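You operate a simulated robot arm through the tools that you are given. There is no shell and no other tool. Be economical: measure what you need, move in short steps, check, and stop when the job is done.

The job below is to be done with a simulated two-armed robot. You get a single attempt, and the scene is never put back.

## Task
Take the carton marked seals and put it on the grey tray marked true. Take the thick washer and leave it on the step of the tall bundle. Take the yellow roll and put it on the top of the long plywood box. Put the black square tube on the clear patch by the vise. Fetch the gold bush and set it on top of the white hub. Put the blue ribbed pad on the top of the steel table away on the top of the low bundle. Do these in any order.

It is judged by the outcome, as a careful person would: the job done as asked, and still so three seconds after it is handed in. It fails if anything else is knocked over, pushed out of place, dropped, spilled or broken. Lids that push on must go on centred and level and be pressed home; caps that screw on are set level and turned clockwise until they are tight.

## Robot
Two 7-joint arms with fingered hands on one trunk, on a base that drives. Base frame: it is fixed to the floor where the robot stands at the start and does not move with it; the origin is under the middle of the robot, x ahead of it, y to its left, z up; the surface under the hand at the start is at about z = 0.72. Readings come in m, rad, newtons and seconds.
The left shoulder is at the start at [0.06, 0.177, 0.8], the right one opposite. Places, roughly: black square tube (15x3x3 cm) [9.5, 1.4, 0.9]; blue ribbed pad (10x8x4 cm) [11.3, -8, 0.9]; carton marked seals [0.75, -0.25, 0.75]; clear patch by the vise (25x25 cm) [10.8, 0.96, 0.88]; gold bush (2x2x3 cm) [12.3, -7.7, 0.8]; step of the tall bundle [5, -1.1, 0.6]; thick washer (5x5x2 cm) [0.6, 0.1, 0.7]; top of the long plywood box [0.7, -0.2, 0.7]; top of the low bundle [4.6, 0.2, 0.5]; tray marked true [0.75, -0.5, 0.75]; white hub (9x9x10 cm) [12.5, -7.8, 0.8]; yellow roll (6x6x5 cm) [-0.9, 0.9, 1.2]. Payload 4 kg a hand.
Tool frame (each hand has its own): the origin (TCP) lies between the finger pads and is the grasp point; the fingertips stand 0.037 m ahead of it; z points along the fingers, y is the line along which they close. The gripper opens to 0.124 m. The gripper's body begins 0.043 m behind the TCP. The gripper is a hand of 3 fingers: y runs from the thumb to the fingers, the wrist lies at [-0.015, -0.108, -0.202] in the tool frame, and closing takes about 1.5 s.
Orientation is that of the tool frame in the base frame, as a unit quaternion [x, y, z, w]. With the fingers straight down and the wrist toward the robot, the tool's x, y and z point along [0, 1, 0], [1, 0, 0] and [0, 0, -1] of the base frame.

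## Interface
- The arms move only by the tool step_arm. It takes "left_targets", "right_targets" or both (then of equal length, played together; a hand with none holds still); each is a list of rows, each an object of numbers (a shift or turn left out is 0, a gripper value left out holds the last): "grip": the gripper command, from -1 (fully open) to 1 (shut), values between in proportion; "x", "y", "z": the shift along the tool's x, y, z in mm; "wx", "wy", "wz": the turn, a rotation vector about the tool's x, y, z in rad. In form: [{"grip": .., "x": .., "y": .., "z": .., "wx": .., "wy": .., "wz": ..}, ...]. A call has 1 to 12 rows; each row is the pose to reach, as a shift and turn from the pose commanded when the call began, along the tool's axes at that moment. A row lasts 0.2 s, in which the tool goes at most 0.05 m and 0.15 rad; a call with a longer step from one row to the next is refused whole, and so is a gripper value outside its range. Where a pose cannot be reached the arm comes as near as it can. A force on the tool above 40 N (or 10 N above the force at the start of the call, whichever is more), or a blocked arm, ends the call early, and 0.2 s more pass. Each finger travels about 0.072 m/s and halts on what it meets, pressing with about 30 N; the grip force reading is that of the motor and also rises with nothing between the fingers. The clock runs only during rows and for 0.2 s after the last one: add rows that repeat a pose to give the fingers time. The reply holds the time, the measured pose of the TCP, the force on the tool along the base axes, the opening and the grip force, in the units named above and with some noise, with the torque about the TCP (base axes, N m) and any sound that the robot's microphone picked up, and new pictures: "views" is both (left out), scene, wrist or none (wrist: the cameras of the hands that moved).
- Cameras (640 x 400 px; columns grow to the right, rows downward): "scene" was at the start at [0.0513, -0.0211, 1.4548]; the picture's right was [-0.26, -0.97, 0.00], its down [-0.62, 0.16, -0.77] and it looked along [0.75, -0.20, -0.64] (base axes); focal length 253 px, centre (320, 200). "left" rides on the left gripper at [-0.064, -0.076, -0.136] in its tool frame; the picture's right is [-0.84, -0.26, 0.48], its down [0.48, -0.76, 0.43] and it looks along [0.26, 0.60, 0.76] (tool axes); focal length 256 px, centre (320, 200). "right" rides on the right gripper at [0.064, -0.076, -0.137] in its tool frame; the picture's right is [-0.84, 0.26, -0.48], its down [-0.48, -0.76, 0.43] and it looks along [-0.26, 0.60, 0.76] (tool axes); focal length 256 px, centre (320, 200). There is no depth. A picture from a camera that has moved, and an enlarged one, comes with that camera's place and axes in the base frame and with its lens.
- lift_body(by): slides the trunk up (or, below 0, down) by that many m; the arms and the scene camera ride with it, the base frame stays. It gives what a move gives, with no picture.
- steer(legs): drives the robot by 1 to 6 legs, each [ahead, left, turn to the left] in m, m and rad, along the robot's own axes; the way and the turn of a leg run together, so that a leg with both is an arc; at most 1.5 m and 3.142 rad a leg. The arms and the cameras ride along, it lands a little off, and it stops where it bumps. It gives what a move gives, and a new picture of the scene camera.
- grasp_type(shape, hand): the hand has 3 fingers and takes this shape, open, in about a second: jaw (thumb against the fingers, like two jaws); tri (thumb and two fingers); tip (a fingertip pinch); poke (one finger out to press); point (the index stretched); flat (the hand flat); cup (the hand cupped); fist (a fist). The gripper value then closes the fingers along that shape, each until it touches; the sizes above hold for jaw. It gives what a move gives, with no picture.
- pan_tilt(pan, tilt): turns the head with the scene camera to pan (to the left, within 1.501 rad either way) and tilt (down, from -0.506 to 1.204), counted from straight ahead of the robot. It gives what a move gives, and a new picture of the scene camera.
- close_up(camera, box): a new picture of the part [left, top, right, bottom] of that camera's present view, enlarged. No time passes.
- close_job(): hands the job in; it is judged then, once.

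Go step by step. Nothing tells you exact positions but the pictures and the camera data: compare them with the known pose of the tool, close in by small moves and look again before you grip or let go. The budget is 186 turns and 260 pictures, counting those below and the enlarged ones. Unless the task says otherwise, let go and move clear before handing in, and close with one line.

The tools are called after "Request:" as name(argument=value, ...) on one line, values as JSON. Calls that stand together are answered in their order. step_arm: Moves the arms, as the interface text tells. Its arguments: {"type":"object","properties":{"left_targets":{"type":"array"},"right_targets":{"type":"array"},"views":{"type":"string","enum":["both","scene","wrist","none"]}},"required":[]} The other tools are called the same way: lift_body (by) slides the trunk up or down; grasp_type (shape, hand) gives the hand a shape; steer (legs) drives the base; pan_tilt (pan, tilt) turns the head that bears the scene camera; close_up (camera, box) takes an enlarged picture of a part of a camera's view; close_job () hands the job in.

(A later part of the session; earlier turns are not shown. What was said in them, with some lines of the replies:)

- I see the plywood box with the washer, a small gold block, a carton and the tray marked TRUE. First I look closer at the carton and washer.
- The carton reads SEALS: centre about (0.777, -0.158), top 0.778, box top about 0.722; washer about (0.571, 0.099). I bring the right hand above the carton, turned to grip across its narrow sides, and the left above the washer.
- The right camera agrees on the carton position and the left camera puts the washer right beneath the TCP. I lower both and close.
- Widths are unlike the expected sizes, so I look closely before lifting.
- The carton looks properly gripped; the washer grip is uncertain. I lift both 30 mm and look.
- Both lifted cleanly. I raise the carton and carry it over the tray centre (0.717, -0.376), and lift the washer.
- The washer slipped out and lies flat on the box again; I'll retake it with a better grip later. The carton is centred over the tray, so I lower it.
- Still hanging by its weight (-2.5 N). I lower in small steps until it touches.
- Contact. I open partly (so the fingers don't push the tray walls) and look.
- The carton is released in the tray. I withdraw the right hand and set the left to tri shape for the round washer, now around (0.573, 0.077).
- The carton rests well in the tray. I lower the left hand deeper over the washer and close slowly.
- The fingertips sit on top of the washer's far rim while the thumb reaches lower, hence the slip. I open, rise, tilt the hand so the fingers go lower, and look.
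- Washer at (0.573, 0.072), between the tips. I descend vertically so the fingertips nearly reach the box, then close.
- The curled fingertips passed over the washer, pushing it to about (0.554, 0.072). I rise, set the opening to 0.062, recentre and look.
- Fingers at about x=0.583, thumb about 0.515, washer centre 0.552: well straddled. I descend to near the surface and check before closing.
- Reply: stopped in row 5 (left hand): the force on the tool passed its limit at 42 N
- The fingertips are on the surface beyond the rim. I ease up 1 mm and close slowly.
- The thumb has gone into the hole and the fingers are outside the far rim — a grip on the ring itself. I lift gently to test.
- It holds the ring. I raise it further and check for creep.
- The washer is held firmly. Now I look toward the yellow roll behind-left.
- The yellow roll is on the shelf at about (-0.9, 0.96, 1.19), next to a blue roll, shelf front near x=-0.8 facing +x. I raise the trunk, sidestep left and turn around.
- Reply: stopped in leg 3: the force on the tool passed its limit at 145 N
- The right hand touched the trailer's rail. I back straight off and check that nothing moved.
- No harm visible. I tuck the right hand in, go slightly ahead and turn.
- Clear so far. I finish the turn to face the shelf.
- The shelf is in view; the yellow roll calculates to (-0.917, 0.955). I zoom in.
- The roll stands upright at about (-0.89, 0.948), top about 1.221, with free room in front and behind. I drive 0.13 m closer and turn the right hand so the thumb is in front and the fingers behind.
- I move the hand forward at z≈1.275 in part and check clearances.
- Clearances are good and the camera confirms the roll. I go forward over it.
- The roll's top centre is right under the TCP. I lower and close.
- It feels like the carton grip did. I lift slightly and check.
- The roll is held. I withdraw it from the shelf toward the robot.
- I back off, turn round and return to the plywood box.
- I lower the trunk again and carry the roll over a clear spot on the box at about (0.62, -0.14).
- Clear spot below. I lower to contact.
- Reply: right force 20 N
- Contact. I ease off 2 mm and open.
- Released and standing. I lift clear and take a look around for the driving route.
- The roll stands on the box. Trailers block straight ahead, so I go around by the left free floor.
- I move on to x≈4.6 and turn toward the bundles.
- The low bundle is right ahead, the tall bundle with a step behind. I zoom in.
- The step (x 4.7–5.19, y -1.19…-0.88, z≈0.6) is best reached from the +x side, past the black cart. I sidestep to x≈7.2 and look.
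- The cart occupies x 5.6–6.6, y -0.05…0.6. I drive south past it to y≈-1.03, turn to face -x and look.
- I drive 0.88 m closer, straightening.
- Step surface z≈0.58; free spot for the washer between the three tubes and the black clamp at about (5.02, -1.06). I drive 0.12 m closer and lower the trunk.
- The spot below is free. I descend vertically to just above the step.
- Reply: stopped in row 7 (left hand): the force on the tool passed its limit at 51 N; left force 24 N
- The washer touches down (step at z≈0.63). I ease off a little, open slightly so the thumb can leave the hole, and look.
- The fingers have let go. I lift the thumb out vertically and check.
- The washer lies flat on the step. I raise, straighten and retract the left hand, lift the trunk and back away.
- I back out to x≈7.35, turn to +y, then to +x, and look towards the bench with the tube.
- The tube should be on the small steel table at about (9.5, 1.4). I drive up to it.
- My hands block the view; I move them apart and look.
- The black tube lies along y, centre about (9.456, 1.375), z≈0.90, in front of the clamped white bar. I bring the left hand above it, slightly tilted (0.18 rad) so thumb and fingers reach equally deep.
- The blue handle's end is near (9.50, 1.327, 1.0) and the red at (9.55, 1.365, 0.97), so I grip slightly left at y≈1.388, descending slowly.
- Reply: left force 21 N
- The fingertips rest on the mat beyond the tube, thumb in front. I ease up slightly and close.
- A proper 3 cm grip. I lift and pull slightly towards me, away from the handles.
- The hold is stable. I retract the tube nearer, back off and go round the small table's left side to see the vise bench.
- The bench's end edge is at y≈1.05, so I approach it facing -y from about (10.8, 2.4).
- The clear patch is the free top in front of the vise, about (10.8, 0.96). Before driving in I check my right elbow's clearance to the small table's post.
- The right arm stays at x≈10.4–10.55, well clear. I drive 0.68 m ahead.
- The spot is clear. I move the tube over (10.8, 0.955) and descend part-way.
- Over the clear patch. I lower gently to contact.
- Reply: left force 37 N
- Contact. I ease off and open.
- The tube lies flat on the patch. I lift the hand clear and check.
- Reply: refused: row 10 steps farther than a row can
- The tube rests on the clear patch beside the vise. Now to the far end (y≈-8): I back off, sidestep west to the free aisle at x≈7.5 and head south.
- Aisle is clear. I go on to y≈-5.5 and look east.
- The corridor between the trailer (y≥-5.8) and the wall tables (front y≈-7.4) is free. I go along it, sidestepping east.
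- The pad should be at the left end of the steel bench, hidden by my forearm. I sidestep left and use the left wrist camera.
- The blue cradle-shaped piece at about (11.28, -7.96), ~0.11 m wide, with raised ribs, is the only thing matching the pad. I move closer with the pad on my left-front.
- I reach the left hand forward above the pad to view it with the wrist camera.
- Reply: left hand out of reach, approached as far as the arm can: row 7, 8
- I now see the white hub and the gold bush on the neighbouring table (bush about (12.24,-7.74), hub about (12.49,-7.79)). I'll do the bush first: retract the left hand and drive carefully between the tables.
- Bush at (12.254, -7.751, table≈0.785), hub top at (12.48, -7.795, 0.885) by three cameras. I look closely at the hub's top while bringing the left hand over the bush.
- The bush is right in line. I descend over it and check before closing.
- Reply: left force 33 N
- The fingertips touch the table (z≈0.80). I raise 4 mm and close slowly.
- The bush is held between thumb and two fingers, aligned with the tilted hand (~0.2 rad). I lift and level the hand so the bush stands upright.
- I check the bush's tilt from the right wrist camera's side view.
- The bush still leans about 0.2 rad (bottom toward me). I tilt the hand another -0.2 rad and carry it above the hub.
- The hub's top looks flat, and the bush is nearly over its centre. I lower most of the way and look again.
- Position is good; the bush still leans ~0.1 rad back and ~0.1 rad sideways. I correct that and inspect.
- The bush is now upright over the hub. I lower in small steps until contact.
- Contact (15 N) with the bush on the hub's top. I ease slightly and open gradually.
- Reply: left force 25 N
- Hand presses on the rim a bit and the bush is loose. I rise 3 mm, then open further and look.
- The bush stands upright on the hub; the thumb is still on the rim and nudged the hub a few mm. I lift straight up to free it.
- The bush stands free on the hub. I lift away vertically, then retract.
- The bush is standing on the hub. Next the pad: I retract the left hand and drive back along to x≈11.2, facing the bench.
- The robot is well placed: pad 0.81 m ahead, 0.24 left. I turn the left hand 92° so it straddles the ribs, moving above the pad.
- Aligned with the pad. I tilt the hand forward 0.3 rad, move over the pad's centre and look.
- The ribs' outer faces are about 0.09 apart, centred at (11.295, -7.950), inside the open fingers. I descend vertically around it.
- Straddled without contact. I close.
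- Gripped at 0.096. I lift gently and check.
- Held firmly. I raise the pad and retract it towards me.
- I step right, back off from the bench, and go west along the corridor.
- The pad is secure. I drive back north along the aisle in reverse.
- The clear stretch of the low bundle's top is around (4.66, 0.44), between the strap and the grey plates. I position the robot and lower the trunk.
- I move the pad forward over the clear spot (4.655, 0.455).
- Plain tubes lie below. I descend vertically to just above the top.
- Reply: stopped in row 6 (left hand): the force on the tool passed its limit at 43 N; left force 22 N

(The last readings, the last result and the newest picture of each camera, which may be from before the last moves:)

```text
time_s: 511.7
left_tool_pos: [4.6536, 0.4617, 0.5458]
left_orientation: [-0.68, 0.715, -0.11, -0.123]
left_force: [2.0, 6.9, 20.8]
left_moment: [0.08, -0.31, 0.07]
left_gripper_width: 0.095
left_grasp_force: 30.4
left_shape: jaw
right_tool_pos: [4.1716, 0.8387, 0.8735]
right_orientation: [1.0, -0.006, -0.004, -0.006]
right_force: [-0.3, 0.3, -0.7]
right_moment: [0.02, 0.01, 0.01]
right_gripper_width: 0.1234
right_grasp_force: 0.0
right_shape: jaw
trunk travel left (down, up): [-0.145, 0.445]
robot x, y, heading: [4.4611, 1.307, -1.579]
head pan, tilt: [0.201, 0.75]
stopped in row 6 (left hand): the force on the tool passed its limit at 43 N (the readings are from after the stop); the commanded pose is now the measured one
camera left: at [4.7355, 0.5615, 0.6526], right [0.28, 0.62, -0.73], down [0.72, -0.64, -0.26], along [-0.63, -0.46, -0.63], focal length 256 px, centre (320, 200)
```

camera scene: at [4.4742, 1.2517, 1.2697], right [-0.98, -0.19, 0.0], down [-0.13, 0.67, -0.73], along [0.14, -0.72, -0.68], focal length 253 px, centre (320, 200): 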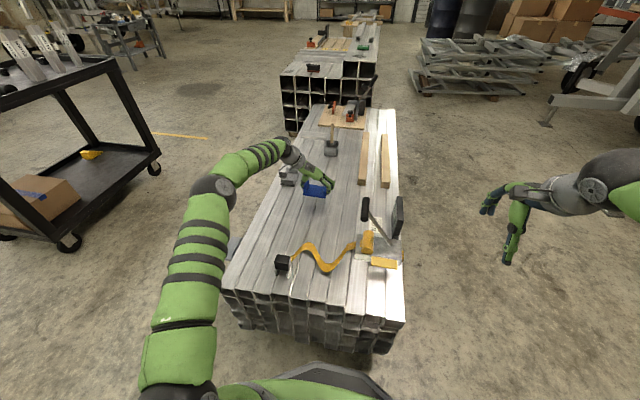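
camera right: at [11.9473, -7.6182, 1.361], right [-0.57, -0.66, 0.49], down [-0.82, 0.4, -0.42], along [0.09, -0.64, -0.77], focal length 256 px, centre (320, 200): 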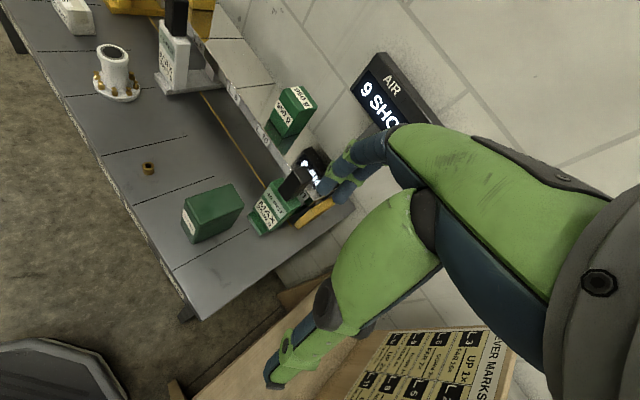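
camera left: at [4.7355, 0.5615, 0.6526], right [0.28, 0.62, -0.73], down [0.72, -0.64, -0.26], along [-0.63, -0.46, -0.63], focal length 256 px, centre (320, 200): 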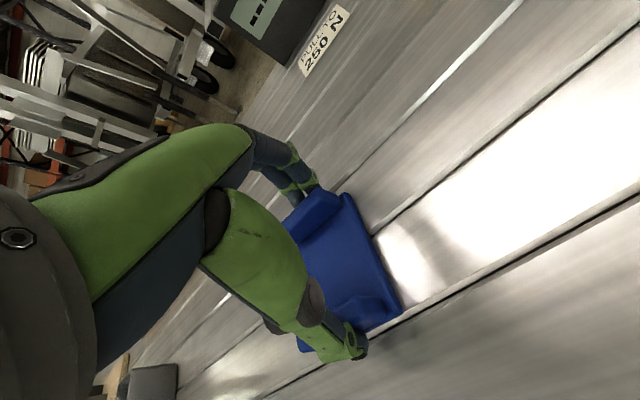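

The pad is in contact with the bundle's top. I ease off 1 mm and open fully.

Request:
step_arm(left_targets=[{"x": 0.3, "z": -1}, {"x": 0.3, "z": -1, "grip": -0.6}, {"x": 0.3, "z": -1, "grip": -0.8}, {"x": 0.3, "z": -1, "grip": -1}, {"x": 0.3, "z": -1, "grip": -1}], views="wrist")

```text
time_s: 512.9
left_tool_pos: [4.6532, 0.4609, 0.5431]
left_orientation: [-0.68, 0.716, -0.108, -0.119]
left_force: [1.0, 0.3, -0.1]
left_moment: [0.03, 0.01, 0.01]
left_gripper_width: 0.1236
left_grasp_force: 0.1
left_shape: jaw
right_tool_pos: [4.1729, 0.838, 0.8738]
right_orientation: [1.0, -0.007, -0.003, -0.006]
right_force: [0.0, -0.5, 0.8]
right_moment: [-0.02, 0.03, 0.01]
right_gripper_width: 0.1237
right_grasp_force: 0.0
right_shape: jaw
trunk travel left (down, up): [-0.145, 0.445]
robot x, y, heading: [4.4573, 1.3075, -1.576]
head pan, tilt: [0.201, 0.75]
camera left: at [4.7353, 0.5612, 0.6494], right [0.28, 0.63, -0.73], down [0.72, -0.64, -0.27], along [-0.63, -0.45, -0.63], focal length 256 px, centre (320, 200)
```

left: 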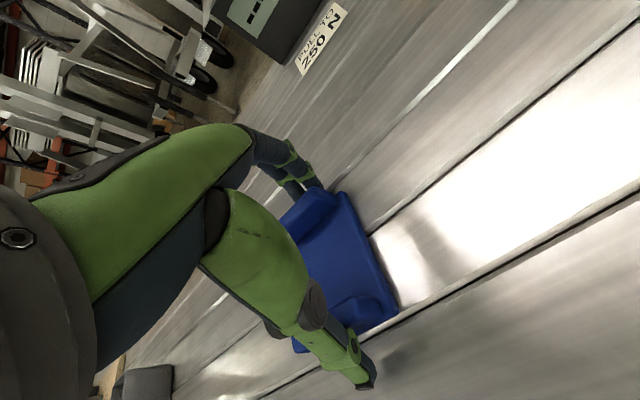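

Released. I lift clear vertically and check the result.

Request:
step_arm(left_targets=[{"x": 2, "z": -6}, {"x": 7, "z": -22}, {"x": 17, "z": -52}, {"x": 30, "z": -92}, {"x": 44, "z": -135}, {"x": 58, "z": -178}, {"x": 20, "z": -195}, {"x": -20, "z": -210}, {"x": -60, "z": -223}, {"x": -100, "z": -236}])

Request:
close_up(camera="scene", box=[240, 120, 420, 280])

```text
time_s: 515.1
left_tool_pos: [4.6637, 0.6313, 0.7325]
left_orientation: [-0.68, 0.715, -0.108, -0.121]
left_force: [-0.1, 0.1, -0.9]
left_moment: [0.01, 0.04, -0.03]
left_gripper_width: 0.1234
left_grasp_force: 0.1
left_shape: jaw
right_tool_pos: [4.1731, 0.8387, 0.8736]
right_orientation: [1.0, -0.005, -0.003, -0.007]
right_force: [-0.2, 0.6, -0.3]
right_moment: [0.01, 0.01, -0.01]
right_gripper_width: 0.1235
right_grasp_force: 0.1
right_shape: jaw
trunk travel left (down, up): [-0.145, 0.445]
robot x, y, heading: [4.4615, 1.3072, -1.575]
head pan, tilt: [0.201, 0.75]
camera scene: at [4.4741, 1.2518, 1.2697], right [-0.98, -0.19, 0.0], down [-0.13, 0.67, -0.73], along [0.14, -0.72, -0.68], focal length 253 px, centre (320, 200)
camera left: at [4.7456, 0.7319, 0.84], right [0.28, 0.63, -0.73], down [0.73, -0.64, -0.26], along [-0.63, -0.45, -0.63], focal length 256 px, centre (320, 200)
```

scene: 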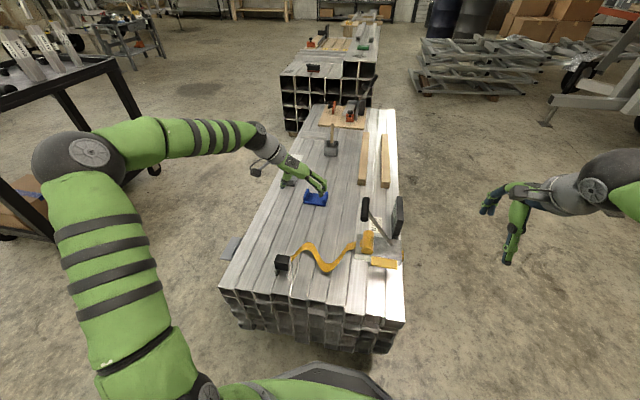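
left: 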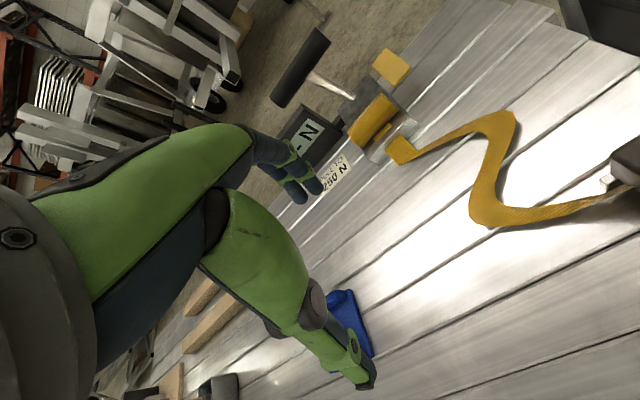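

```text
2.50 times, centred on (330, 200) of scene
camera zoom: at [4.4741, 1.2518, 1.2697], right [-0.98, -0.19, 0.0], down [-0.13, 0.67, -0.73], along [0.14, -0.72, -0.68], focal length 632 px, centre (295, 200)
```

zoom: 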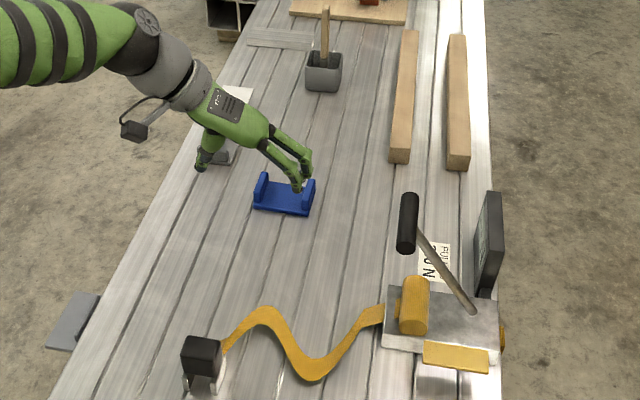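

The pad lies flat on the low bundle. I lift the arm clear and back off before handing in.

Request:
lift_body(by=0.2)

Request:
steer(legs=[[-0.5, 0, 0]])

```text
time_s: 517.3
left_tool_pos: [4.6649, 0.6309, 0.9324]
left_orientation: [-0.68, 0.716, -0.108, -0.12]
left_force: [-0.3, 0.2, 0.5]
left_moment: [0.0, -0.03, -0.01]
left_gripper_width: 0.1236
left_grasp_force: 0.1
left_shape: jaw
right_tool_pos: [4.1727, 0.8378, 1.0729]
right_orientation: [1.0, -0.006, -0.004, -0.006]
right_force: [0.0, 0.1, 1.1]
right_moment: [-0.01, 0.03, -0.01]
right_gripper_width: 0.1234
right_grasp_force: 0.2
right_shape: jaw
trunk travel left (down, up): [-0.345, 0.245]
robot x, y, heading: [4.4581, 1.3042, -1.574]
head pan, tilt: [0.201, 0.75]
```

```text
time_s: 520.2
left_tool_pos: [4.6674, 1.1324, 0.9324]
left_orientation: [-0.679, 0.716, -0.108, -0.12]
left_force: [-0.1, 0.2, 0.0]
left_moment: [0.01, 0.0, 0.0]
left_gripper_width: 0.1239
left_grasp_force: 0.1
left_shape: jaw
right_tool_pos: [4.1757, 1.34, 1.0736]
right_orientation: [1.0, -0.007, -0.004, -0.006]
right_force: [-0.2, -0.2, -0.7]
right_moment: [0.0, -0.02, 0.01]
right_gripper_width: 0.1238
right_grasp_force: 0.1
right_shape: jaw
trunk travel left (down, up): [-0.345, 0.245]
robot x, y, heading: [4.4635, 1.808, -1.579]
head pan, tilt: [0.201, 0.75]
camera scene: at [4.4778, 1.7532, 1.4697], right [-0.98, -0.19, 0.0], down [-0.13, 0.67, -0.73], along [0.14, -0.72, -0.68], focal length 253 px, centre (320, 200)
```

scene: 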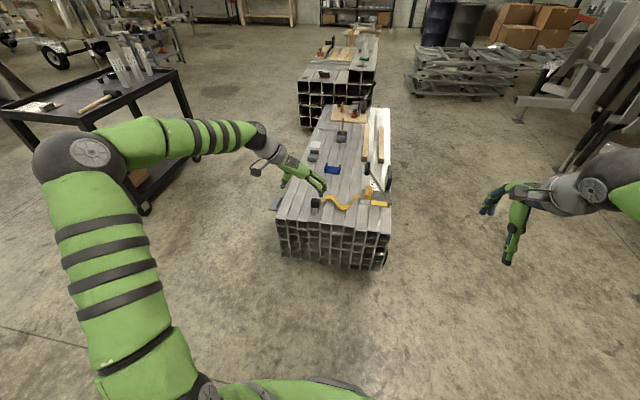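

All six items are placed, the hands are clear and everything looks still, so I hand the job in.

Request:
close_job()

```text
The job is handed in.
```

All six items are where you asked and the job is handed in: carton in the TRUE tray, roll on the plywood box, washer on the tall bundle's step, tube by the vise, bush on the hub and pad on the low bundle. Three slips on the way: the washer fell back onto the box once before I regripped it, the right hand bumped a trailer rail with no visible harm, and the hub shifted about 1 cm as I let go of the bush.
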